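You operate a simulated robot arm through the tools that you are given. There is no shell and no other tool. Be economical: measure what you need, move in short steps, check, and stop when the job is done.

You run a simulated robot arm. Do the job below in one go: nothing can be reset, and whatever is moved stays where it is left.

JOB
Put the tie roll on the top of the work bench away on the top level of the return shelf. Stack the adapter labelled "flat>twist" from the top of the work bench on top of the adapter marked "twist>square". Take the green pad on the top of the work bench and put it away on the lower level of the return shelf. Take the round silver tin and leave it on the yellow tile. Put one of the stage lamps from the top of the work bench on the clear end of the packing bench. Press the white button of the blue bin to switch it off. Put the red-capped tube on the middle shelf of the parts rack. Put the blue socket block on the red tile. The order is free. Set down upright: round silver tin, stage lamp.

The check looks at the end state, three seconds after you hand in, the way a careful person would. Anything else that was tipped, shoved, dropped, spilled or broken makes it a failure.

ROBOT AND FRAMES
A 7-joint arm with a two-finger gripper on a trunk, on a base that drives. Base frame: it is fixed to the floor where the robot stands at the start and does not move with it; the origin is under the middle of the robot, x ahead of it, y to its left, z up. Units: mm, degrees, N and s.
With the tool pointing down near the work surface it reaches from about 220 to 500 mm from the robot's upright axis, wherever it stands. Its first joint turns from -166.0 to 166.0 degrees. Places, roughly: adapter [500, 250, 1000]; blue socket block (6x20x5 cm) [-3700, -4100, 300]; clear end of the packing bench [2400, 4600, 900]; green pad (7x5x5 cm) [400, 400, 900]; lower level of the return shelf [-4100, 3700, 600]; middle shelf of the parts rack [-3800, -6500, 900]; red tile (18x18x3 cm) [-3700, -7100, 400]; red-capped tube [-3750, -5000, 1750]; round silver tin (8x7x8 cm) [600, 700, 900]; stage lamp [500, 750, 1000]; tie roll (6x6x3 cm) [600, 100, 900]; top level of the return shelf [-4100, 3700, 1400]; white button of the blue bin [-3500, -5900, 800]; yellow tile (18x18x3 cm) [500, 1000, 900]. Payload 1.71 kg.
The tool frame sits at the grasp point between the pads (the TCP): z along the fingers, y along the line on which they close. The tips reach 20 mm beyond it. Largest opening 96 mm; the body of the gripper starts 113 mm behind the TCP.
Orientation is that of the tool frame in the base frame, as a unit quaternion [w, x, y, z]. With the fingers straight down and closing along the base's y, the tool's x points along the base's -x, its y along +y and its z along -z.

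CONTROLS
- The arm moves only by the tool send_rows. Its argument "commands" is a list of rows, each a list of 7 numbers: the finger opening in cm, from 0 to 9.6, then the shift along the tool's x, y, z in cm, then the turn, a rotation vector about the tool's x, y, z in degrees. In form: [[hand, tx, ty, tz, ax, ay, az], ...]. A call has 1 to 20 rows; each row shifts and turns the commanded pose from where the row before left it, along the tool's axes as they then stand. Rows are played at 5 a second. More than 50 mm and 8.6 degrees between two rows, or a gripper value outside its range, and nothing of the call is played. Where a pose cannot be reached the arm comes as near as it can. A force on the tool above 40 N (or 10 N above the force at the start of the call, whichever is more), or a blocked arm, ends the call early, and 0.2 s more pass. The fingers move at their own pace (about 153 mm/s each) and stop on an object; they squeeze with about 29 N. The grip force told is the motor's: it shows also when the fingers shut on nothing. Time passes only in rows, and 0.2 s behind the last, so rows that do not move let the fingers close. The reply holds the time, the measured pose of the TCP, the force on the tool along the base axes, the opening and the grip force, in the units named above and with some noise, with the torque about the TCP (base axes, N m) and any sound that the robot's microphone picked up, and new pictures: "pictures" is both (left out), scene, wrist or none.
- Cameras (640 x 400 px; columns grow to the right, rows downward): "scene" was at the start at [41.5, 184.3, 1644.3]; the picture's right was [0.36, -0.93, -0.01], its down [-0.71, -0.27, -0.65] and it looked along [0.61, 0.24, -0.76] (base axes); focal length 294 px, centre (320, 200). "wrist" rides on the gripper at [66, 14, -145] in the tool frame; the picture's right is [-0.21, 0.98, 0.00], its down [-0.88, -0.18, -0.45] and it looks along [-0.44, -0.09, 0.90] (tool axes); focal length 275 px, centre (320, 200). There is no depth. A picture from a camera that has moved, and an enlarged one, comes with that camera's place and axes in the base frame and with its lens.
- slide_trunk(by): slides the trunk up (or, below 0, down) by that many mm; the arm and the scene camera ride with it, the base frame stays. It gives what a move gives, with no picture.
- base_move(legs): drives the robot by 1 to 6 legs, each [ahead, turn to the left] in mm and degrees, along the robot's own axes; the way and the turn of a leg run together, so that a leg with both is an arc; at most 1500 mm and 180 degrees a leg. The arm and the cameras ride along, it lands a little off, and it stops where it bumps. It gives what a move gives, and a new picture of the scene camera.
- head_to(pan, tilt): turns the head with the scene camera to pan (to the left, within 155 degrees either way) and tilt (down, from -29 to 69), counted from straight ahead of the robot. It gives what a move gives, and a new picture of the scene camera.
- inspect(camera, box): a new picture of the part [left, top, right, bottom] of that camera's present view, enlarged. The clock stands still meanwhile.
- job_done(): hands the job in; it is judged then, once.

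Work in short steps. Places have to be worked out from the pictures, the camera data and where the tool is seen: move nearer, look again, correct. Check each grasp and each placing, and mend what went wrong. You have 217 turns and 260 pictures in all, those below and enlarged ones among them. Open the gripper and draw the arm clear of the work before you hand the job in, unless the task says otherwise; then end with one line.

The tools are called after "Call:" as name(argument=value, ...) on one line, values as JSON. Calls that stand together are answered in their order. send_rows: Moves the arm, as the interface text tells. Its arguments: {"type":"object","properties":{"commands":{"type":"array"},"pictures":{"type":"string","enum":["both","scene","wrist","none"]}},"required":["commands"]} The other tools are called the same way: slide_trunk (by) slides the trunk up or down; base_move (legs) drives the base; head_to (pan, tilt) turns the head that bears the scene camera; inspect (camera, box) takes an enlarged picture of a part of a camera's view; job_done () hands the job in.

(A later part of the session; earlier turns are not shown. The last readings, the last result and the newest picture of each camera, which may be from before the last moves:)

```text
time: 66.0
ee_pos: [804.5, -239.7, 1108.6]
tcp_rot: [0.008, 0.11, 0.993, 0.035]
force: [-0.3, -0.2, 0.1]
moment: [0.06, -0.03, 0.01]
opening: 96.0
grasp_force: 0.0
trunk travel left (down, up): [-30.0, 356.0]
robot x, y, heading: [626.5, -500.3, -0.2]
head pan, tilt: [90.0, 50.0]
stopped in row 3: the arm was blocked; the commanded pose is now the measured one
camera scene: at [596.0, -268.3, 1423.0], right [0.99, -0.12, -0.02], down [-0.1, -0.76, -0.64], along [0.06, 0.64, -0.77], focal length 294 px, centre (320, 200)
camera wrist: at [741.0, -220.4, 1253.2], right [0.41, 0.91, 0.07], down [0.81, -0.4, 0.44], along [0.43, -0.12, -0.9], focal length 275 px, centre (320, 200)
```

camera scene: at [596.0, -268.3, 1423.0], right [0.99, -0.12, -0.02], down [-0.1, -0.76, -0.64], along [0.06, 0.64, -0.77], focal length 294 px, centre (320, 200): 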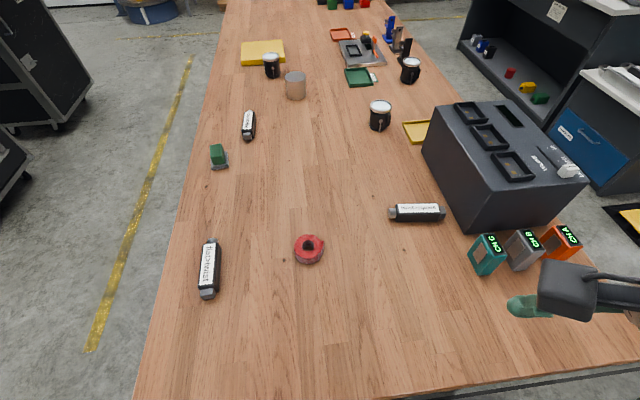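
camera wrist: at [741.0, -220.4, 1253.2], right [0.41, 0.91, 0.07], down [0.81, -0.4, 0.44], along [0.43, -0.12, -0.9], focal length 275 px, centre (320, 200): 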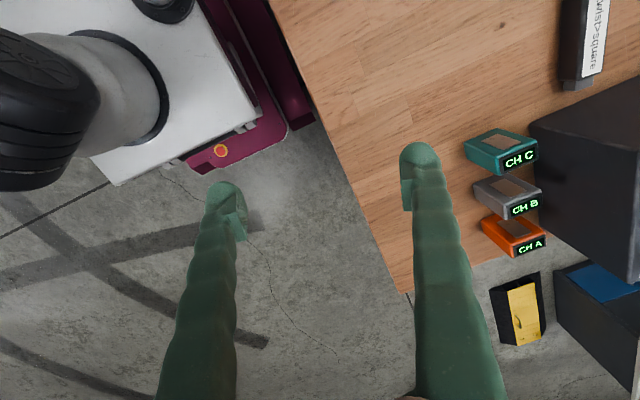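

The head mast is being nudged: the arm fouls it when reaching to the left. I'll retract the arm, back out, and re-approach the bench end facing it (heading +y) so the arm works straight ahead.

Call:
send_rows(commands=[[9.6, -4.5, -2, 0, 0, 0, 0], [9.6, -4.5, -2, 0, 0, 0, 0], [9.6, -4.5, -2, 0, 0, 0, 0], [9.6, -4.5, -2, 0, 0, 0, 0], [9.6, -4.5, -2, 0, 0, 0, 0], [9.6, 0, 0, 0, 0, 0, 0]], pictures="none")

Call:
base_move(legs=[[-720, 0], [0, -35], [720, 0], [0, 125], [150, 0]])

Call:
head_to(pan=0, tilt=60)

```text
time: 67.4
ee_pos: [995.0, -374.2, 1110.2]
tcp_rot: [0.019, 0.092, 0.995, 0.036]
force: [0.1, -0.2, 0.6]
moment: [0.01, 0.03, 0.0]
opening: 96.1
grasp_force: 0.0
trunk travel left (down, up): [-30.0, 356.0]
robot x, y, heading: [622.5, -502.5, 0.0]
head pan, tilt: [90.0, 50.0]
```

```text
time: 84.6
ee_pos: [363.4, -393.2, 1111.6]
tcp_rot: [-0.011, -0.642, 0.766, 0.039]
force: [1.0, -1.1, -0.1]
moment: [0.08, 0.01, -0.01]
opening: 95.9
grasp_force: 0.0
trunk travel left (down, up): [-30.0, 356.0]
robot x, y, heading: [492.7, -762.3, 89.7]
head pan, tilt: [90.0, 50.0]
camera scene: at [262.9, -799.0, 1423.0], right [0.0, 1.0, -0.01], down [0.77, -0.01, -0.64], along [-0.64, -0.01, -0.77], focal length 294 px, centre (320, 200)
```

scene: 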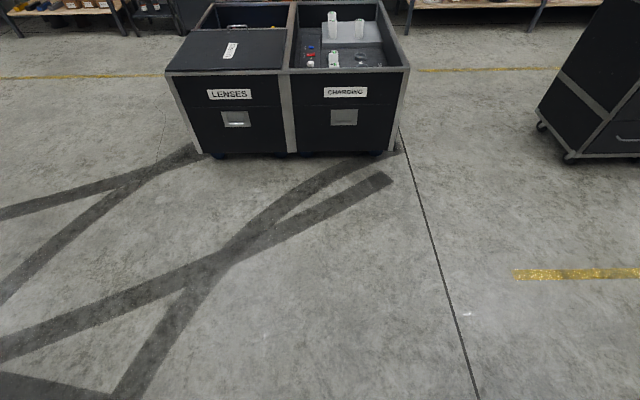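

```text
time: 86.2
ee_pos: [363.5, -407.8, 1115.6]
tcp_rot: [-0.007, -0.641, 0.766, 0.046]
force: [0.5, 0.1, 0.0]
moment: [0.0, 0.02, 0.01]
opening: 96.0
grasp_force: 0.0
trunk travel left (down, up): [-30.0, 356.0]
robot x, y, heading: [492.2, -757.8, 89.8]
head pan, tilt: [0.0, 60.0]
camera scene: at [339.9, -730.4, 1409.4], right [1.0, 0.0, 0.0], down [0.0, -0.87, -0.49], along [0.0, 0.49, -0.87], focal length 294 px, centre (320, 200)
```

scene: 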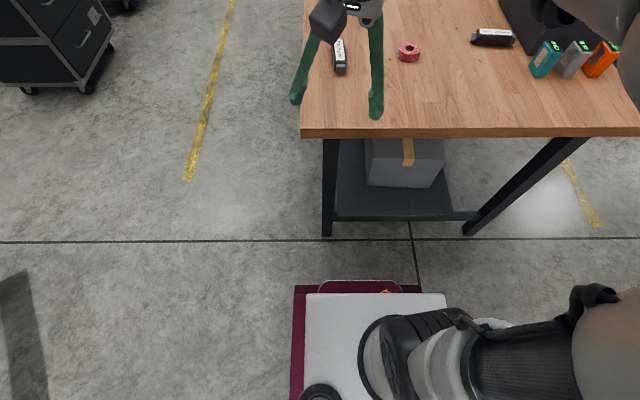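

Facing the bench end works. I'll shift 205 mm along +x and move up to y≈-503.

Call:
base_move(legs=[[0, -90], [205, 0], [0, 90], [200, 0], [50, 0]])

Call:
head_to(pan=0, tilt=50)

```text
time: 98.8
ee_pos: [568.3, -186.2, 1127.5]
tcp_rot: [0.002, -0.643, 0.764, 0.056]
force: [-0.5, -1.9, 3.4]
moment: [0.44, -0.1, -0.04]
opening: 96.1
grasp_force: 0.0
trunk travel left (down, up): [-30.0, 356.0]
robot x, y, heading: [698.9, -513.1, 89.6]
head pan, tilt: [0.0, 60.0]
camera scene: at [544.1, -539.3, 1409.7], right [1.0, -0.01, 0.0], down [-0.01, -0.85, -0.52], along [0.0, 0.52, -0.85], focal length 294 px, centre (320, 200)
```

scene: 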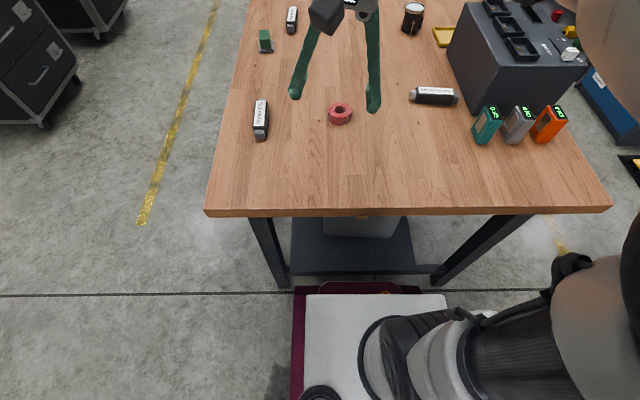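

```text
time: 99.5
ee_pos: [567.4, -173.0, 1122.4]
tcp_rot: [0.0, -0.643, 0.764, 0.052]
force: [-0.9, 2.1, 0.5]
moment: [-0.09, -0.04, 0.03]
opening: 95.8
grasp_force: 0.0
trunk travel left (down, up): [-30.0, 356.0]
robot x, y, heading: [701.1, -513.3, 90.0]
head pan, tilt: [0.0, 50.0]
camera scene: at [544.2, -508.9, 1422.3], right [1.0, -0.01, 0.0], down [-0.01, -0.76, -0.65], along [0.01, 0.65, -0.76], focal length 294 px, centre (320, 200)
```

scene: 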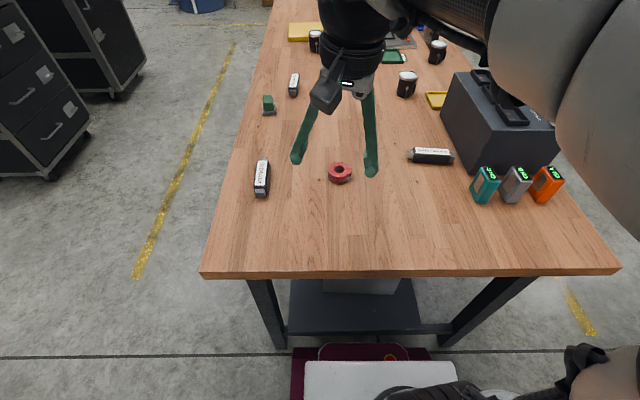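

Good posture now. I'll level the tool, correct yaw, and move above flat>twist near (398,43).

Call:
send_rows(commands=[[9.6, 0, 0, 0, 4.6, 3.8, 0], [9.6, -3.05, 3.37, 0, 0, 0, 0], [9.6, -3.05, 3.37, 0, 0, 0, 0], [9.6, -3.05, 3.37, 0, 0, 0, 0], [9.6, -3.05, 3.37, 0, 0, 0, 0], [9.6, -3.05, 3.37, 0, 0, 0, 0], [9.6, -3.05, 3.37, 0, 0, 0, 0], [9.6, 0, 0, 0, 0, 0, -6.4], [9.6, 0, 0, 0, 0, 0, -6.4], [9.6, 0, 0, 4, 0, 0, 0], [9.6, 0, 0, 4, 0, 0, 0], [9.6, 0, 0, 4, 0, 0, 0], [9.6, 0, 0, 0, 0, 0, 0]], pictures="wrist")

```text
time: 102.3
ee_pos: [407.5, 44.7, 991.0]
tcp_rot: [0.007, 0.725, -0.689, 0.004]
force: [-0.1, -0.9, 0.6]
moment: [-0.01, 0.02, -0.01]
opening: 96.0
grasp_force: 0.1
out of reach, approached as far as the arm can: row 7
trunk travel left (down, up): [-30.0, 356.0]
robot x, y, heading: [699.1, -512.9, 89.7]
head pan, tilt: [0.0, 50.0]
camera wrist: at [398.1, -18.2, 1136.9], right [-0.99, 0.16, 0.0], down [0.14, 0.89, 0.43], along [0.07, 0.42, -0.9], focal length 275 px, centre (320, 200)
```

wrist: 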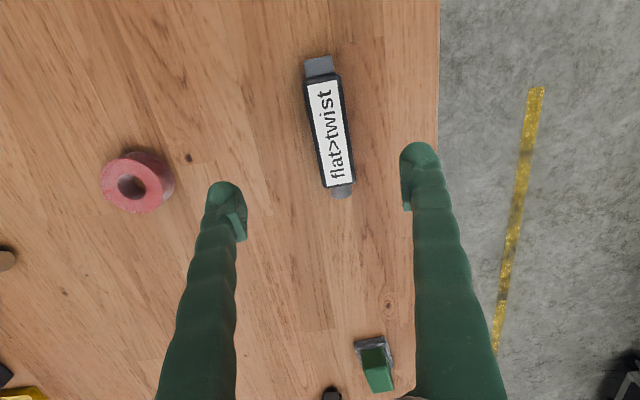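

The body centre is at about (398,31). I'll shift, descend to TCP z≈884 and close fully.

Call:
send_rows(commands=[[9.6, 1.35, 1.05, 0, 0, 0, 0], [9.6, 0, 0, 4, 0, 0, 0], [9.6, 0, 0, 4, 0, 0, 0], [9.6, 0, 0, 1.5, 0, 0, 0], [9.6, 0, 0, 0.7, 0, 0, 0], [9.6, 0, 0, 0, 0, 0, 0]], pictures="wrist")

```text
time: 103.7
ee_pos: [398.9, 29.2, 889.5]
tcp_rot: [0.006, 0.725, -0.689, 0.004]
force: [-0.1, 0.3, -0.1]
moment: [0.0, -0.04, 0.01]
opening: 96.0
grasp_force: 0.0
trunk travel left (down, up): [-30.0, 356.0]
robot x, y, heading: [701.4, -510.1, 89.3]
head pan, tilt: [0.0, 50.0]
camera wrist: at [388.6, -34.0, 1035.4], right [-0.99, 0.16, 0.0], down [0.14, 0.89, 0.43], along [0.07, 0.42, -0.9], focal length 275 px, centre (320, 200)
```

wrist: 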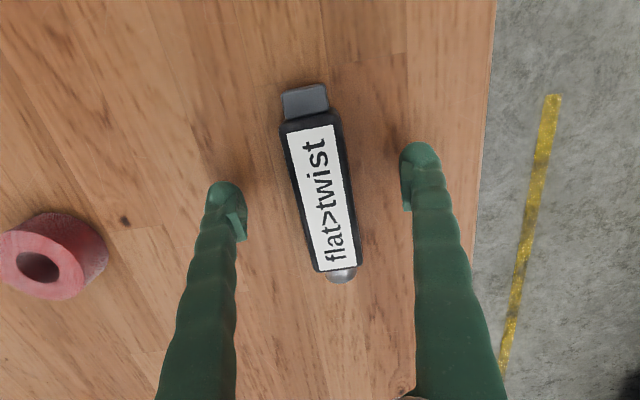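

Centred. Lowering 6 mm and closing fully.

Call:
send_rows(commands=[[9.6, 0, 0, 0.6, 0, 0, 0], [9.6, 0, 0, 0, 0, 0, 0], [0, 0, 0, 0, 0, 0, 0], [0, 0, 0, 0, 0, 0, 0], [0, 0, 0, 0, 0, 0, 0], [0, 0, 0, 0, 0, 0, 0]], pictures="none")

Call:
send_rows(commands=[[0, 0, 0, -0.5, 0, 0, 0], [0, 0, 0, -1.0, 0, 0, 0], [0, 0, 0, -1.5, 0, 0, 0], [0, 0, 0, -2, 0, 0, 0], [0, 0, 0, -2, 0, 0, 0], [0, 0, 0, 0, 0, 0, 0]], pictures="wrist")

```text
time: 105.1
ee_pos: [397.7, 28.9, 884.7]
tcp_rot: [0.007, 0.725, -0.689, 0.004]
force: [0.3, -0.5, 0.4]
moment: [0.0, -0.04, -0.03]
opening: 32.8
grasp_force: 29.0
trunk travel left (down, up): [-30.0, 356.0]
robot x, y, heading: [699.7, -512.9, 89.7]
head pan, tilt: [0.0, 50.0]
```

```text
time: 106.5
ee_pos: [399.4, 29.0, 953.6]
tcp_rot: [0.007, 0.725, -0.689, 0.004]
force: [-0.3, -0.2, -1.5]
moment: [0.0, 0.01, 0.01]
opening: 32.6
grasp_force: 28.9
trunk travel left (down, up): [-30.0, 356.0]
robot x, y, heading: [696.9, -514.7, 89.4]
head pan, tilt: [0.0, 50.0]
camera wrist: at [389.5, -33.6, 1099.7], right [-0.99, 0.16, 0.0], down [0.14, 0.89, 0.43], along [0.07, 0.42, -0.9], focal length 275 px, centre (320, 200)
```

wrist: 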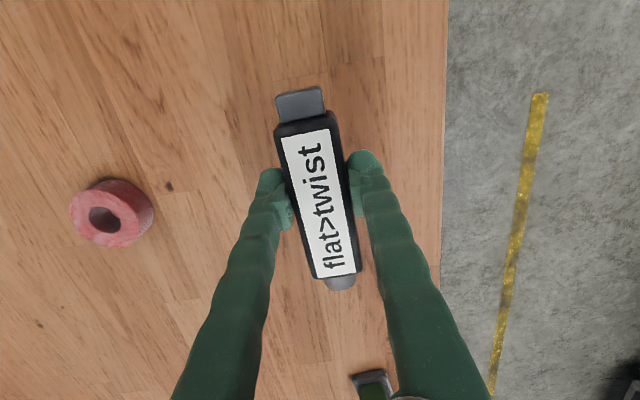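

Held securely at 32.6 mm. I'll raise it, carry it over twist>square near (857,108) and turn it to match that adapter's axis.

Call:
send_rows(commands=[[0, 0, 0, -4.5, 0, 0, 0], [0, 0, 0, -4.5, 0, 0, 0], [0, -0.56, -4.61, 0, 0, 0, 0], [0, -0.56, -4.61, 0, 0, 0, 0], [0, -0.56, -4.61, 0, 0, 0, 0], [0, -0.56, -4.61, 0, 0, 0, 0], [0, -0.56, -4.61, 0, 0, 0, 0], [0, -0.56, -4.61, 0, 0, 0, 0], [0, -0.56, -4.61, 0, 0, 0, 0], [0, -0.56, -4.61, 0, 0, 0, 0], [0, -0.56, -4.61, 0, 0, 0, 0], [0, -0.56, -4.61, 0, 0, 0, 0], [0, 0, 0, 0, 0, 0, 8.2], [0, 0, 0, 0, 0, 0, 8.2], [0, 0, 0, 0, 0, 0, 8.2], [0, 0, 0, 0, 0, 0, 8.2], [0, 0, 0, 0, 0, 0, 8.2], [0, 0, 0, 0, 0, 0, 8.2], [0, 0, 0, 0, 0, 0, 8.2], [0, 0, 0, 0, 0, 0, 8.2]], pictures="none")

Call:
send_rows(commands=[[0, 0, 0, 0, 0, 0, 8.2], [0, 0, 0, 0, 0, 0, 8.2], [0, 0, 0, 0, 0, 0, 8.2], [0, 0, 0, 0, 0, 0, 8.2], [0, 0, 0, 0, 0, 0, 8.2], [0, 0, 0, 0, 0, 0, 0]], pictures="both")

```text
time: 110.7
ee_pos: [857.4, 111.9, 1042.7]
tcp_rot: [-0.004, -0.235, 0.972, -0.008]
force: [0.0, -1.0, -1.3]
moment: [-0.01, 0.04, 0.01]
opening: 32.7
grasp_force: 28.7
trunk travel left (down, up): [-30.0, 356.0]
robot x, y, heading: [698.8, -516.2, 89.6]
head pan, tilt: [0.0, 50.0]
```

```text
time: 112.1
ee_pos: [857.3, 111.8, 1043.0]
tcp_rot: [0.0, 0.12, 0.993, -0.009]
force: [-0.1, 0.9, -0.9]
moment: [0.0, -0.01, -0.01]
opening: 32.9
grasp_force: 29.1
trunk travel left (down, up): [-30.0, 356.0]
robot x, y, heading: [696.3, -509.8, 89.6]
head pan, tilt: [0.0, 50.0]
camera scene: at [544.7, -469.6, 1421.8], right [1.0, -0.01, 0.0], down [-0.01, -0.78, -0.63], along [0.01, 0.63, -0.78], focal length 294 px, centre (320, 200)
camera wrist: at [796.9, 144.6, 1186.6], right [0.43, 0.9, -0.02], down [0.81, -0.38, 0.45], along [0.4, -0.21, -0.89], focal length 275 px, centre (320, 200)
```

scene: 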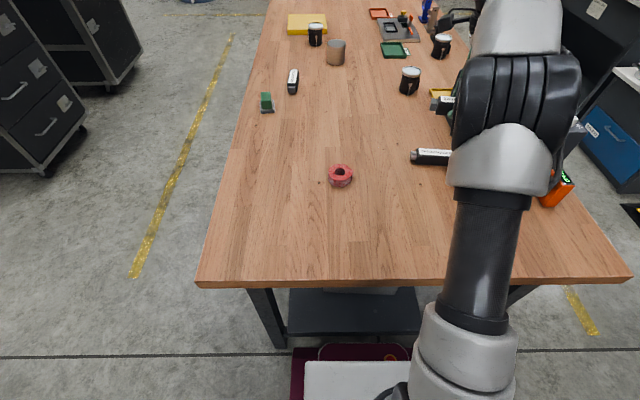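
wrist: 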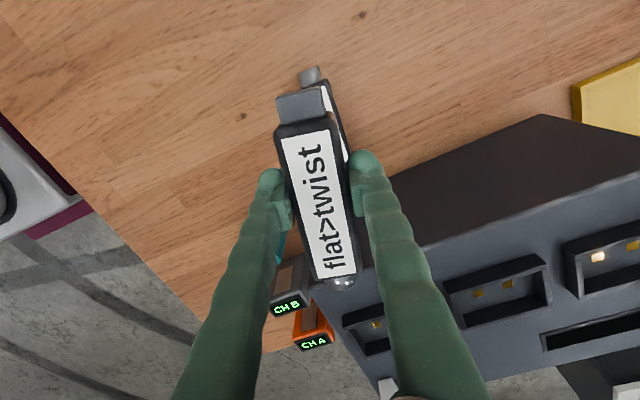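

The target adapter peeks out beneath the held one; I'll zoom to compare their directions.

Call:
inspect(camera="wrist", box=[240, 50, 400, 300])

Call:
inspect(camera="scene", box=[380, 60, 500, 180])

```text
1.60 times, centred on (320, 175) of wrist
camera zoom: at [796.9, 144.6, 1186.6], right [0.43, 0.9, -0.02], down [0.81, -0.38, 0.45], along [0.4, -0.21, -0.89], focal length 440 px, centre (320, 240)
```

zoom: 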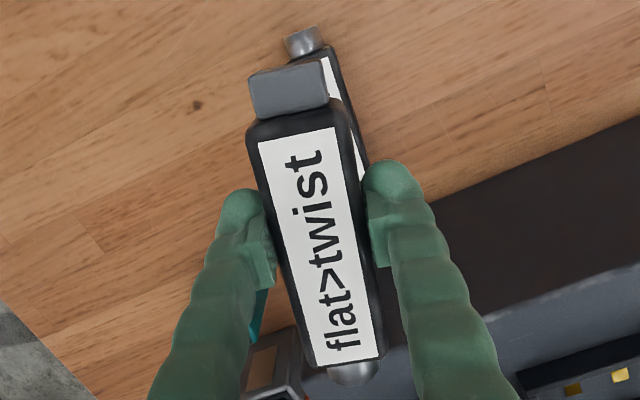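

```text
3.33 times, centred on (440, 120) of scene
camera zoom: at [544.7, -469.6, 1421.8], right [1.0, -0.01, 0.0], down [-0.01, -0.78, -0.63], along [0.01, 0.63, -0.78], focal length 980 px, centre (-80, 467)
```

zoom: 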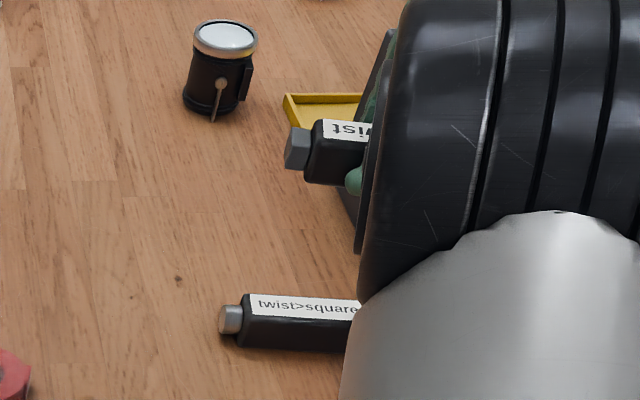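

The lower adapter is at about -6°, while I hold at -14°. I'll turn 7.5°, shift slightly to (855,117), and descend to about 925 before easing down.

Call:
send_rows(commands=[[0, 0.3, 0.44, 0, 0, 0, 0], [0, 0, 0, 0, 0, 0, -7.5], [0, 0, 0, 4, 0, 0, 0], [0, 0, 0, 4, 0, 0, 0], [0, 0, 0, 2, 0, 0, 0], [0, 0, 0, 1.5, 0, 0, 0], [0, 0, 0, 0, 0, 0, 0]], pictures="both")

Call:
inspect(camera="scene", box=[380, 90, 500, 190])

Call:
inspect(camera="wrist", box=[240, 40, 400, 300])

```text
time: 113.7
ee_pos: [855.8, 113.2, 925.7]
tcp_rot: [-0.001, 0.054, 0.998, -0.009]
force: [-0.3, 0.5, -1.4]
moment: [0.01, 0.0, -0.01]
opening: 32.8
grasp_force: 29.3
trunk travel left (down, up): [-30.0, 356.0]
robot x, y, heading: [696.2, -512.1, 89.4]
head pan, tilt: [0.0, 50.0]
camera scene: at [544.7, -469.5, 1421.8], right [1.0, -0.01, 0.0], down [-0.01, -0.78, -0.63], along [0.01, 0.63, -0.78], focal length 294 px, centre (320, 200)
camera wrist: at [792.0, 137.6, 1070.2], right [0.31, 0.95, -0.02], down [0.85, -0.27, 0.45], along [0.42, -0.15, -0.89], focal length 275 px, centre (320, 200)
```

scene: 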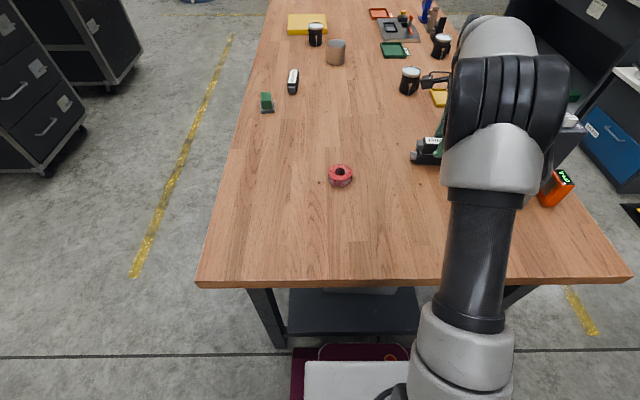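
wrist: 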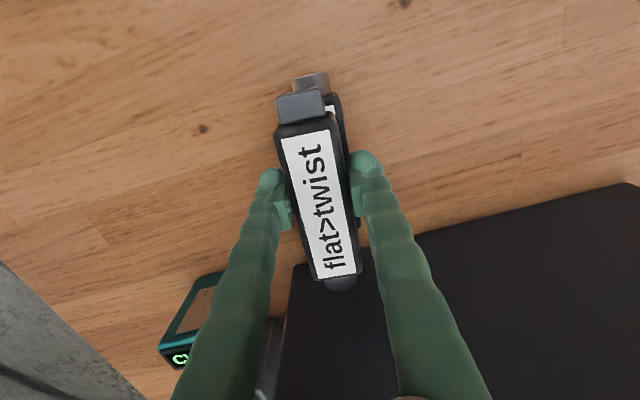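

```text
4.00 times, centred on (440, 140) of scene
camera zoom: at [544.7, -469.5, 1421.8], right [1.0, -0.01, 0.0], down [-0.01, -0.78, -0.63], along [0.01, 0.63, -0.78], focal length 1176 px, centre (-160, 440)
```

zoom: 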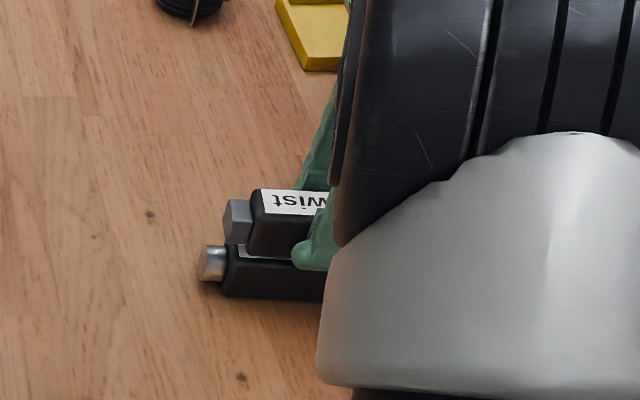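

```text
1.54 times, centred on (320, 170) of wrist
camera zoom: at [792.0, 137.6, 1070.2], right [0.31, 0.95, -0.02], down [0.85, -0.27, 0.45], along [0.42, -0.15, -0.89], focal length 424 px, centre (320, 246)
```

zoom: 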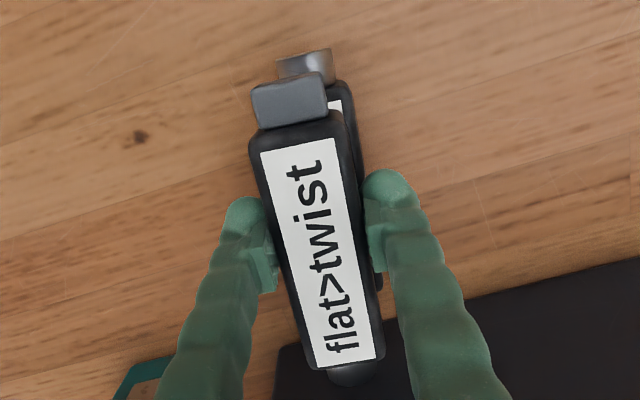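

Lower axis is at y≈119, so I'll shift 5.5 mm in +y, then ease down in 3 mm steps.

Call:
send_rows(commands=[[0, 0, 0.55, 0, 0, 0, 0], [0, 0, 0, 0.3, 0, 0, 0], [0, 0, 0, 0.3, 0, 0, 0], [0, 0, 0, 0, 0, 0, 0]], pictures="none")

Call:
inspect(camera="scene", box=[400, 110, 480, 180])

```text
time: 114.7
ee_pos: [855.2, 120.5, 919.6]
tcp_rot: [0.0, 0.054, 0.999, -0.008]
force: [-0.7, -0.5, -0.4]
moment: [0.0, 0.02, -0.01]
opening: 32.8
grasp_force: 29.2
trunk travel left (down, up): [-30.0, 356.0]
robot x, y, heading: [697.1, -511.5, 89.7]
head pan, tilt: [0.0, 50.0]
```

```text
5.71 times, centred on (440, 145) of scene
camera zoom: at [544.7, -469.5, 1421.8], right [1.0, -0.01, 0.0], down [-0.01, -0.78, -0.63], along [0.01, 0.63, -0.78], focal length 1679 px, centre (-366, 514)
```

zoom: 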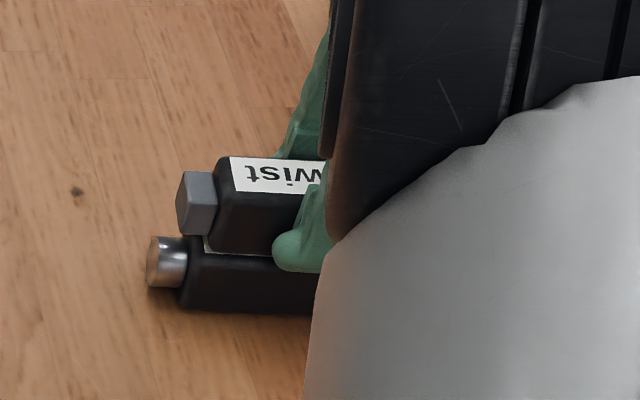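

Very close to contact; continuing down in 2 mm steps until force shows.

Call:
send_rows(commands=[[0, 0, 0, 0.2, 0, 0, 0], [0, 0, 0, 0, 0, 0, 0]], pictures="none")

Call:
send_rows(commands=[[0, 0, 0, 0.2, 0, 0, 0], [0, 0, 0, 0, 0, 0, 0]], pictures="none")

Call:
send_rows(commands=[[0, 0, 0, 0.2, 0, 0, 0], [0, 0, 0, 0, 0, 0, 0]], pictures="none")

```text
time: 115.3
ee_pos: [854.3, 121.0, 918.9]
tcp_rot: [0.0, 0.054, 0.999, -0.007]
force: [0.2, 0.2, 2.0]
moment: [0.07, 0.12, -0.05]
opening: 33.0
grasp_force: 28.9
trunk travel left (down, up): [-30.0, 356.0]
robot x, y, heading: [698.0, -517.3, 89.3]
head pan, tilt: [0.0, 50.0]
```

```text
time: 115.9
ee_pos: [854.2, 119.0, 918.0]
tcp_rot: [-0.001, 0.054, 0.999, -0.008]
force: [1.3, 2.2, 13.2]
moment: [0.33, 0.61, -0.08]
opening: 33.0
grasp_force: 28.8
trunk travel left (down, up): [-30.0, 356.0]
robot x, y, heading: [700.7, -515.1, 89.5]
head pan, tilt: [0.0, 50.0]
```

```text
time: 116.5
ee_pos: [854.1, 118.5, 917.6]
tcp_rot: [0.0, 0.054, 0.999, -0.006]
force: [1.7, 3.9, 24.3]
moment: [0.25, -0.02, -0.06]
opening: 32.9
grasp_force: 29.4
trunk travel left (down, up): [-30.0, 356.0]
robot x, y, heading: [696.5, -513.2, 89.5]
head pan, tilt: [0.0, 50.0]
```

Contact as predicted at 918. I'll ease the pressure, open, and lift straight up.

Call:
send_rows(commands=[[0, 0, 0, -0.3, 0, 0, 0], [4.2, 0, 0, 0, 0, 0, 0], [5.5, 0, 0, 0, 0, 0, 0], [6.0, 0, 0, 0, 0, 0, 0], [6.0, 0, 0, -2, 0, 0, 0], [6.0, 0, 0, -4, 0, 0, 0], [6.0, 0, 0, -4, 0, 0, 0], [6.0, 0, 0, -4, 0, 0, 0], [6.0, 0, 0, 0, 0, 0, 0]], pictures="both")

Call:
inspect(camera="scene", box=[400, 110, 480, 180])

```text
time: 118.5
ee_pos: [855.9, 125.6, 1059.1]
tcp_rot: [-0.002, 0.053, 0.999, -0.008]
force: [-0.3, 0.5, -0.2]
moment: [0.02, 0.03, -0.01]
opening: 60.0
grasp_force: 0.1
trunk travel left (down, up): [-30.0, 356.0]
robot x, y, heading: [695.5, -512.4, 89.5]
head pan, tilt: [0.0, 50.0]
camera scene: at [544.7, -469.8, 1421.8], right [1.0, -0.01, 0.0], down [-0.01, -0.78, -0.63], along [0.01, 0.63, -0.78], focal length 294 px, centre (320, 200)
camera wrist: at [793.2, 150.3, 1204.5], right [0.31, 0.95, -0.02], down [0.85, -0.27, 0.45], along [0.42, -0.15, -0.89], focal length 275 px, centre (320, 200)
```

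scene: 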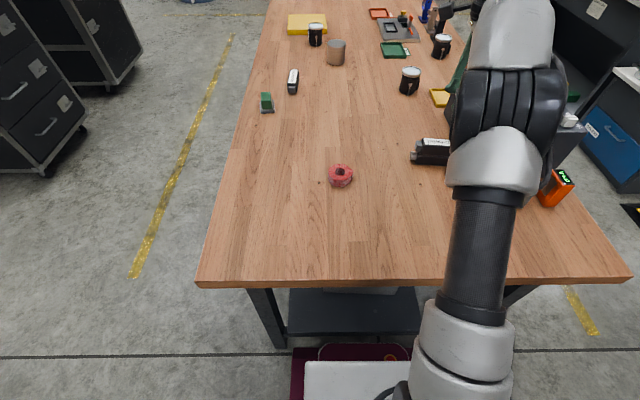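
wrist: 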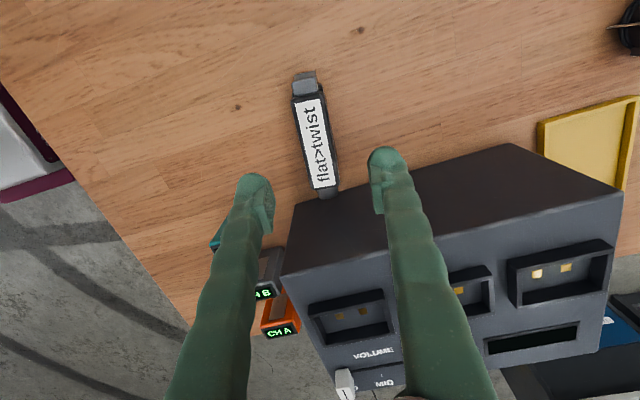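

```text
5.71 times, centred on (440, 145) of scene
camera zoom: at [544.7, -469.8, 1421.8], right [1.0, -0.01, 0.0], down [-0.01, -0.78, -0.63], along [0.01, 0.63, -0.78], focal length 1679 px, centre (-366, 514)
```

zoom: 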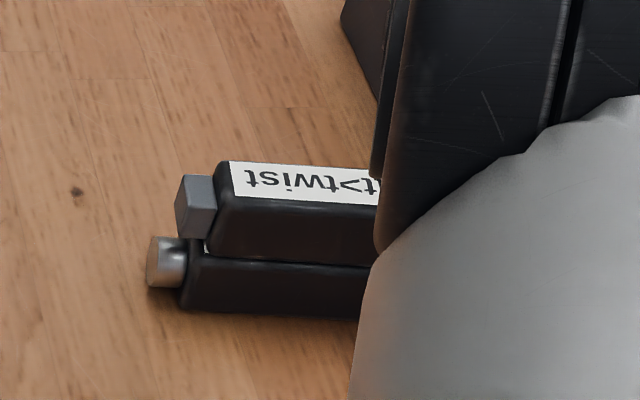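

Stack is good. Now the tie roll at about (603,57): I'll hover over it.

Call:
send_rows(commands=[[9.6, 4.07, -1.57, 0, 0, 0, 0], [9.6, 4.07, -1.57, 0, 0, 0, 0], [9.6, 4.07, -1.57, 0, 0, 0, 0], [9.6, 4.07, -1.57, 0, 0, 0, 0], [9.6, 4.07, -1.57, 0, 0, 0, 0], [9.6, 4.07, -1.57, 0, 0, 0, 0], [9.6, 0, 0, 4, 0, 0, 0], [9.6, 0, 0, 3, 0, 0, 0], [9.6, 0, 0, 0, 0, 0, 0]], pictures="wrist")

```text
time: 120.5
ee_pos: [601.9, 53.1, 989.5]
tcp_rot: [0.0, 0.054, 0.999, -0.009]
force: [-0.3, 0.8, -0.3]
moment: [-0.03, 0.03, 0.03]
opening: 96.1
grasp_force: 0.1
trunk travel left (down, up): [-30.0, 356.0]
robot x, y, heading: [697.6, -515.8, 89.5]
head pan, tilt: [0.0, 50.0]
camera wrist: at [538.0, 77.5, 1133.6], right [0.31, 0.95, -0.02], down [0.85, -0.27, 0.45], along [0.42, -0.15, -0.89], focal length 275 px, centre (320, 200)
```

wrist: 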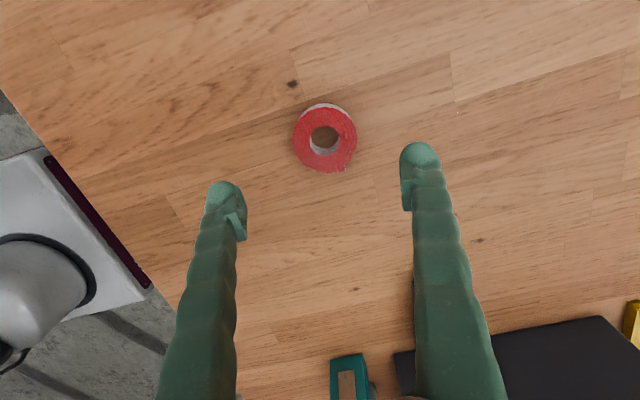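

Roll centre is at about (597,59). Shifting, descending to z≈884 and gripping.

Call:
send_rows(commands=[[9.6, 0.56, 0.6, 0, 0, 0, 0], [9.6, 0, 0, 4, 0, 0, 0], [9.6, 0, 0, 4, 0, 0, 0], [9.6, 0, 0, 2, 0, 0, 0], [9.6, 0, 0, 0.4, 0, 0, 0], [9.6, 0, 0, 0, 0, 0, 0], [0, 0, 0, 0, 0, 0, 0], [0, 0, 0, 0, 0, 0, 0], [0, 0, 0, 0, 0, 0, 0], [0, 0, 0, 0, 0, 0, 0]], pictures="wrist")

```text
time: 122.7
ee_pos: [596.6, 59.3, 884.8]
tcp_rot: [-0.001, 0.053, 0.999, -0.009]
force: [-0.3, 0.5, 0.4]
moment: [0.03, -0.01, 0.03]
opening: 58.1
grasp_force: 29.2
trunk travel left (down, up): [-30.0, 356.0]
robot x, y, heading: [698.2, -513.5, 89.5]
head pan, tilt: [0.0, 50.0]
camera wrist: at [533.6, 81.8, 1029.2], right [0.31, 0.95, -0.02], down [0.85, -0.27, 0.45], along [0.42, -0.15, -0.89], focal length 275 px, centre (320, 200)
```

wrist: 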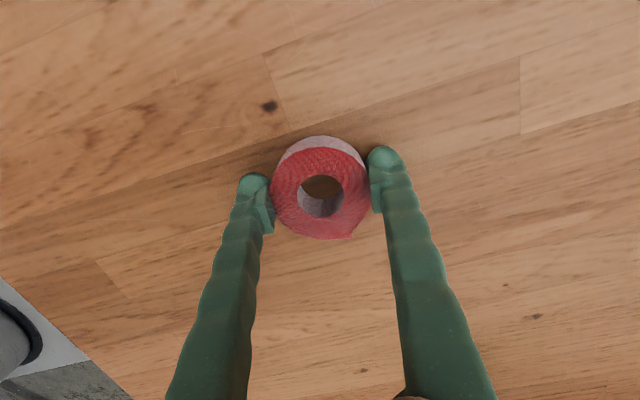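

Gripped (58 mm). I'll lift, pull in, raise the trunk and drive around the bench towards the return shelf.

Call:
send_rows(commands=[[0, 0, 0, -1, 0, 0, 0], [0, 0, 0, -4, 0, 0, 0], [0, 0, 0, -4, 0, 0, 0], [0, 0, 0, -4, 0, 0, 0], [0, 0, 0, -4, 0, 0, 0], [0, 0, -4, -2, 0, 0, 0], [0, 0, -4, 0, 0, 0, 0], [0, 0, -4, 0, 0, 0, 0], [0, 0, -4, 0, 0, 0, 0], [0, 0, 0, 0, 0, 0, 0]], pictures="wrist")

Call:
slide_trunk(by=220)

Call:
base_move(legs=[[-350, 0], [0, 90.5], [1150, 0], [0, -90], [1500, 0], [1000, 0]])

Call:
head_to(pan=60, tilt=15)

```text
time: 124.9
ee_pos: [579.4, -98.3, 1078.0]
tcp_rot: [0.0, 0.054, 0.999, -0.008]
force: [0.8, -0.1, 0.1]
moment: [0.0, 0.03, -0.03]
opening: 58.2
grasp_force: 29.2
trunk travel left (down, up): [-30.0, 356.0]
robot x, y, heading: [699.5, -511.4, 89.5]
head pan, tilt: [0.0, 50.0]
camera wrist: at [516.3, -74.5, 1222.6], right [0.31, 0.95, -0.02], down [0.85, -0.27, 0.45], along [0.42, -0.15, -0.89], focal length 275 px, centre (320, 200)
```

wrist: 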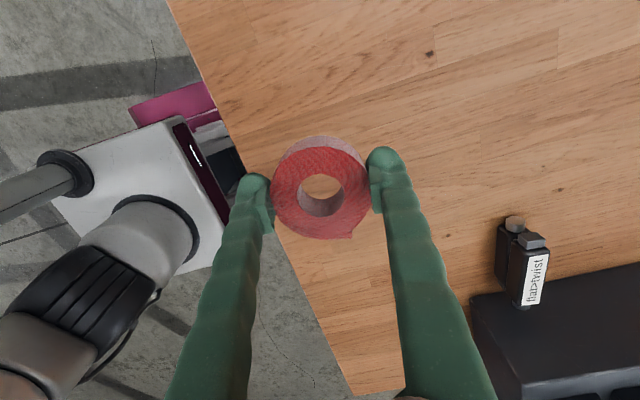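

```text
time: 127.3
ee_pos: [579.7, -98.6, 1298.7]
tcp_rot: [0.0, 0.055, 0.998, -0.008]
force: [0.2, -0.4, -0.9]
moment: [-0.02, 0.0, 0.01]
opening: 58.0
grasp_force: 29.1
trunk travel left (down, up): [-250.0, 136.0]
robot x, y, heading: [698.3, -511.3, 89.7]
head pan, tilt: [0.0, 50.0]
```

```text
time: 157.3
ee_pos: [-501.0, 2044.7, 1298.4]
tcp_rot: [0.0, 0.06, 0.998, -0.009]
force: [-0.4, 0.2, -0.8]
moment: [-0.02, -0.01, 0.03]
opening: 57.7
grasp_force: 29.0
trunk travel left (down, up): [-250.0, 136.0]
robot x, y, heading: [-390.4, 1628.3, 89.0]
head pan, tilt: [0.0, 50.0]
camera scene: at [-541.1, 1678.0, 1641.8], right [1.0, -0.02, 0.0], down [-0.02, -0.78, -0.63], along [0.01, 0.63, -0.78], focal length 294 px, centre (320, 200)
```

scene: 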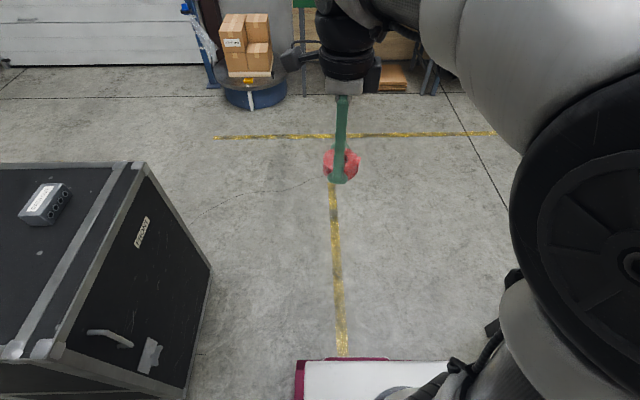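

```text
time: 158.6
ee_pos: [-500.3, 2026.2, 1305.2]
tcp_rot: [0.0, 0.06, 0.998, 0.0]
force: [-0.3, -0.2, 0.2]
moment: [0.01, 0.01, 0.0]
opening: 57.7
grasp_force: 28.9
trunk travel left (down, up): [-250.0, 136.0]
robot x, y, heading: [-390.8, 1628.9, 88.8]
head pan, tilt: [60.0, 15.0]
camera scene: at [-622.6, 1649.6, 1696.0], right [0.52, 0.85, -0.01], down [0.22, -0.15, -0.96], along [-0.83, 0.5, -0.27], focal length 294 px, centre (320, 200)
```

scene: 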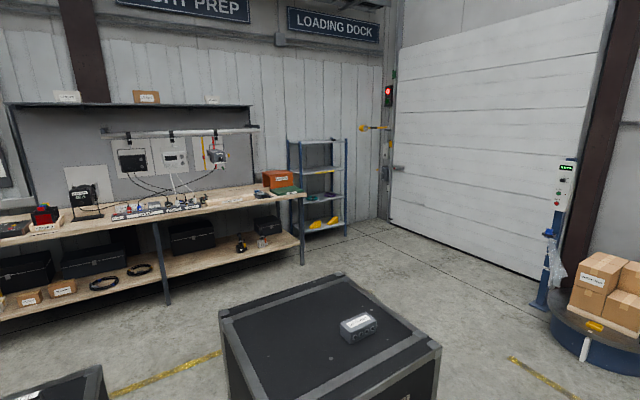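

The blue-framed return shelf is beside the test bench, around (-4100,3740). I'll drive to y≈3600, turn west and approach.

Call:
base_move(legs=[[1000, 0], [970, 0], [0, 91.2], [1400, 0], [700, 0]])

Call:
head_to(pan=0, tilt=20)

```text
time: 184.4
ee_pos: [-2827.9, 3526.2, 1305.1]
tcp_rot: [0.0, -0.663, 0.749, -0.001]
force: [-0.8, 0.0, -0.3]
moment: [-0.01, -0.01, 0.0]
opening: 57.3
grasp_force: 29.5
trunk travel left (down, up): [-250.0, 136.0]
robot x, y, heading: [-2431.6, 3636.8, 178.6]
head pan, tilt: [60.0, 15.0]
camera scene: at [-2449.3, 3404.5, 1696.0], right [-0.85, 0.52, -0.01], down [0.15, 0.22, -0.96], along [-0.5, -0.83, -0.27], focal length 294 px, centre (320, 200)
```

scene: 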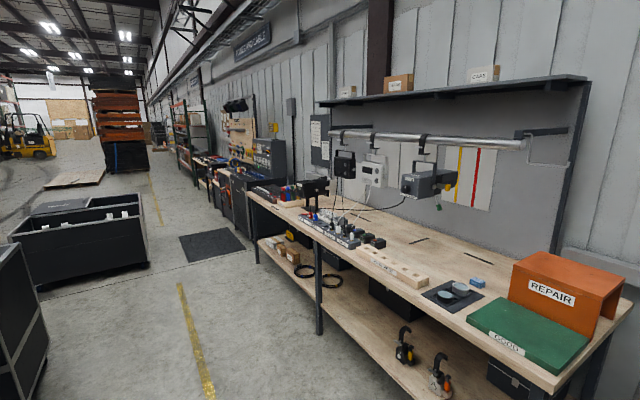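

```text
time: 185.7
ee_pos: [-2806.4, 3525.7, 1310.3]
tcp_rot: [-0.007, -0.663, 0.749, 0.005]
force: [0.1, -0.4, -0.6]
moment: [0.0, 0.07, 0.0]
opening: 57.6
grasp_force: 29.5
trunk travel left (down, up): [-250.0, 136.0]
robot x, y, heading: [-2430.8, 3639.4, 178.6]
head pan, tilt: [0.0, 20.0]
camera scene: at [-2491.3, 3486.5, 1687.2], right [0.02, 1.0, 0.0], down [0.36, -0.01, -0.93], along [-0.93, 0.02, -0.36], focal length 294 px, centre (320, 200)
```

scene: 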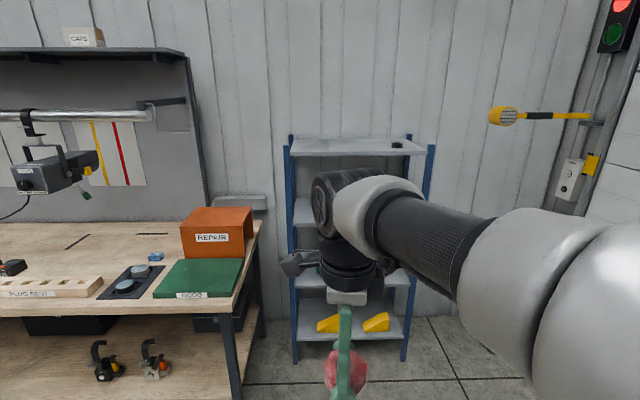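

The top level is at z≈1400 with its front edge near x=-3800 and y 3370–3984. I'll raise the trunk and arm above it, then drive up.

Call:
slide_trunk(by=136)

Call:
send_rows(commands=[[0, 0, 0, -3.5, 0, 0, 0], [0, 0, 0, -3.5, 0, 0, 0], [0, 0, 0, 0, 0, 0, 0]], pictures="none")

Call:
base_move(legs=[[700, 1.4], [200, 0]])

Call:
head_to(pan=-5, tilt=45)

```text
time: 187.3
ee_pos: [-2807.2, 3526.6, 1445.8]
tcp_rot: [-0.006, -0.663, 0.749, 0.005]
force: [0.7, 0.2, -1.0]
moment: [0.0, 0.01, 0.01]
opening: 57.5
grasp_force: 29.4
trunk travel left (down, up): [-386.0, 0.0]
robot x, y, heading: [-2426.8, 3636.8, 178.7]
head pan, tilt: [0.0, 20.0]
```

```text
time: 188.1
ee_pos: [-2806.6, 3525.7, 1516.0]
tcp_rot: [-0.006, -0.662, 0.749, 0.003]
force: [0.6, 0.2, -0.6]
moment: [0.01, 0.02, -0.05]
opening: 57.7
grasp_force: 28.7
trunk travel left (down, up): [-386.0, 0.0]
robot x, y, heading: [-2427.4, 3640.7, 178.6]
head pan, tilt: [0.0, 20.0]
```

```text
time: 193.4
ee_pos: [-3710.5, 3527.2, 1512.2]
tcp_rot: [-0.003, -0.67, 0.742, 0.001]
force: [-1.4, -0.3, -1.5]
moment: [0.01, -0.14, -0.01]
opening: 57.4
grasp_force: 29.1
trunk travel left (down, up): [-386.0, 0.0]
robot x, y, heading: [-3326.4, 3646.4, 179.8]
head pan, tilt: [0.0, 20.0]
camera scene: at [-3396.2, 3494.1, 1822.3], right [0.0, 1.0, 0.0], down [0.36, 0.0, -0.93], along [-0.93, 0.0, -0.36], focal length 294 px, centre (320, 200)
```

scene: 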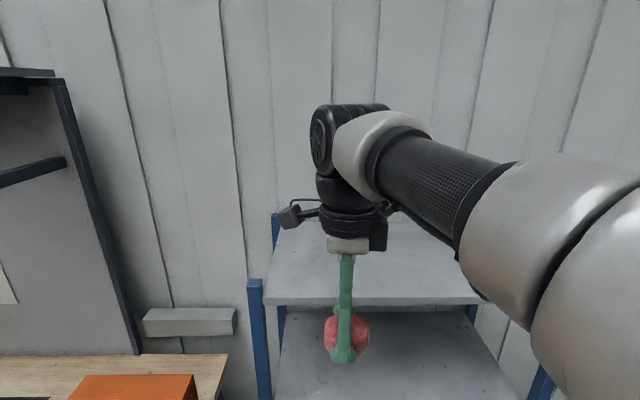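

```text
time: 194.3
ee_pos: [-3674.2, 3526.4, 1520.6]
tcp_rot: [-0.011, -0.671, 0.741, 0.009]
force: [-0.3, -0.7, -0.6]
moment: [-0.04, -0.02, 0.0]
opening: 57.7
grasp_force: 29.3
trunk travel left (down, up): [-386.0, 0.0]
robot x, y, heading: [-3322.5, 3642.6, 179.8]
head pan, tilt: [-5.0, 45.0]
camera scene: at [-3324.1, 3500.3, 1785.0], right [0.09, 1.0, 0.0], down [0.7, -0.06, -0.72], along [-0.71, 0.06, -0.7], focal length 294 px, centre (320, 200)
```

scene: 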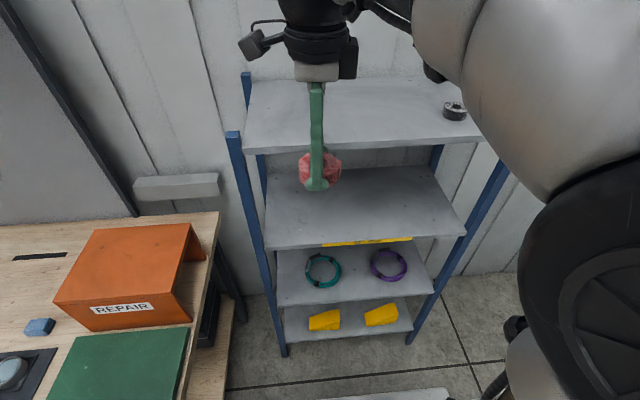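

From three views the top level is at z≈1370 with its front edge at x≈-3930. I'll move 220 mm closer, then reach in at about (-4060,3550).

Call:
base_move(legs=[[220, 0]])

Call:
send_rows(commands=[[0, 0, 4.2, 0, 0, 0, 0], [0, 0, 4.2, 0, 0, 0, 0], [0, 0, 4.2, 0, 0, 0, 0], [0, 0, 4.2, 0, 0, 0, 0], [0, 0, 0, 3, 0, 0, 0], [0, 0, 0, 3, 0, 0, 0], [0, 0, 0, 0, 0, 0, 0]], pictures="both")

```text
time: 196.1
ee_pos: [-3897.6, 3527.8, 1520.2]
tcp_rot: [-0.012, -0.67, 0.742, 0.01]
force: [0.9, -0.9, 0.4]
moment: [0.01, 0.03, 0.02]
opening: 57.1
grasp_force: 28.8
trunk travel left (down, up): [-386.0, 0.0]
robot x, y, heading: [-3547.1, 3645.6, 179.6]
head pan, tilt: [-5.0, 45.0]
camera scene: at [-3590.0, 3502.0, 1784.4], right [0.09, 1.0, 0.0], down [0.71, -0.06, -0.7], along [-0.69, 0.06, -0.72], focal length 294 px, centre (320, 200)
```

scene: 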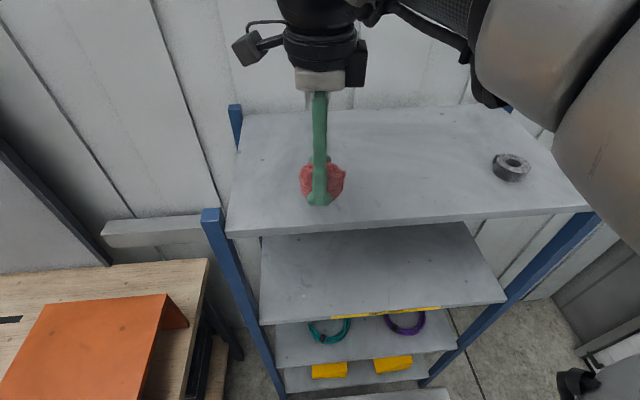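

```text
time: 197.7
ee_pos: [-4046.0, 3545.1, 1473.1]
tcp_rot: [-0.017, -0.67, 0.742, 0.015]
force: [0.7, 0.1, -0.2]
moment: [-0.03, 0.04, -0.02]
opening: 57.7
grasp_force: 28.9
trunk travel left (down, up): [-386.0, 0.0]
robot x, y, heading: [-3548.9, 3649.9, 179.8]
head pan, tilt: [-5.0, 45.0]
camera scene: at [-3593.3, 3502.0, 1784.3], right [0.09, 1.0, 0.0], down [0.72, -0.06, -0.7], along [-0.69, 0.06, -0.72], focal length 294 px, centre (320, 200)
camera wrist: at [-4059.6, 3482.7, 1619.0], right [-0.95, 0.3, 0.04], down [0.29, 0.85, 0.43], along [0.1, 0.42, -0.9], focal length 275 px, centre (320, 200)
```

scene: 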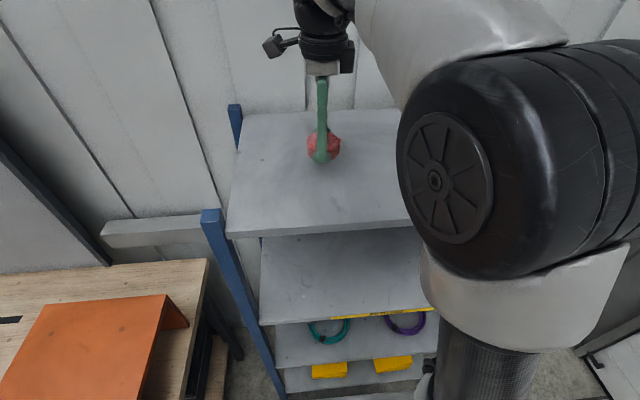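
wrist: 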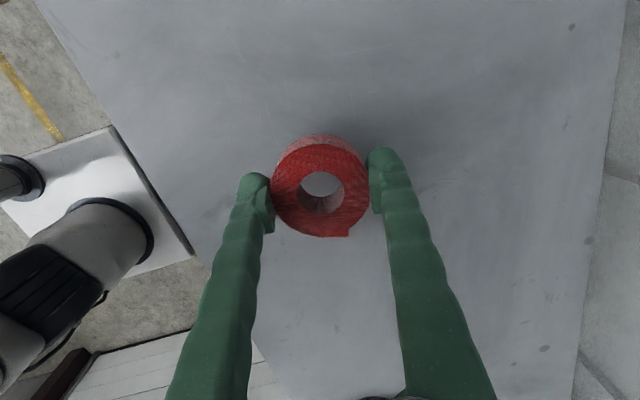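

Well placed over the shelf. Descending to about 1413 and then in small steps until contact.

Call:
send_rows(commands=[[0, 0, 0, 3, 0, 0, 0], [0, 0, 0, 2.2, 0, 0, 0], [0, 0, 0, 0, 0, 0, 0]], pictures="wrist")

```text
time: 198.6
ee_pos: [-4024.0, 3545.1, 1432.7]
tcp_rot: [-0.027, -0.671, 0.741, 0.023]
force: [1.3, 0.3, -0.9]
moment: [-0.01, 0.08, -0.01]
opening: 57.9
grasp_force: 28.9
trunk travel left (down, up): [-386.0, 0.0]
robot x, y, heading: [-3545.6, 3642.5, 179.7]
head pan, tilt: [-5.0, 45.0]
stopped in row 3: the force on the tool passed its limit at 41 N (the readings are from after the stop); the commanded pose is now the measured one
camera wrist: at [-4033.5, 3483.2, 1578.7], right [-0.95, 0.3, 0.07], down [0.3, 0.86, 0.42], along [0.07, 0.42, -0.9], focal length 275 px, centre (320, 200)
```

wrist: 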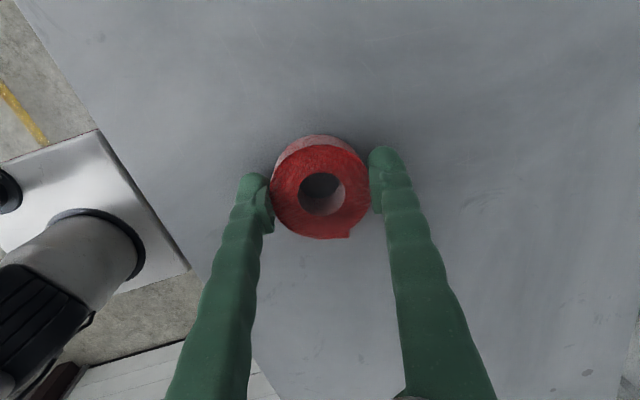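

The roll touched at TCP ≈1424, so the shelf is at z≈1400; the tool tilted 4°. I'll level it and ease down.

Call:
send_rows(commands=[[0, 0, 0, 0, 4, -0.4, 0], [0, 0, 0, 0.4, 0, 0, 0], [0, 0, 0, 0, 0, 0, 0]], pictures="none")

Call:
send_rows(commands=[[0, 0, 0, 0.3, 0, 0, 0], [0, 0, 0, 0, 0, 0, 0]], pictures="none")

```text
time: 199.4
ee_pos: [-4030.6, 3545.1, 1426.7]
tcp_rot: [0.002, -0.671, 0.741, -0.002]
force: [0.0, 0.0, 0.0]
moment: [-0.03, -0.06, -0.04]
opening: 58.6
grasp_force: 29.5
trunk travel left (down, up): [-386.0, 0.0]
robot x, y, heading: [-3540.2, 3648.2, 180.0]
head pan, tilt: [-5.0, 45.0]
```

```text
time: 200.0
ee_pos: [-4029.2, 3545.1, 1425.0]
tcp_rot: [-0.002, -0.671, 0.741, -0.001]
force: [-0.2, 0.2, 14.9]
moment: [0.06, 0.43, -0.02]
opening: 57.8
grasp_force: 29.4
trunk travel left (down, up): [-386.0, 0.0]
robot x, y, heading: [-3546.3, 3652.8, 179.6]
head pan, tilt: [-5.0, 45.0]
```

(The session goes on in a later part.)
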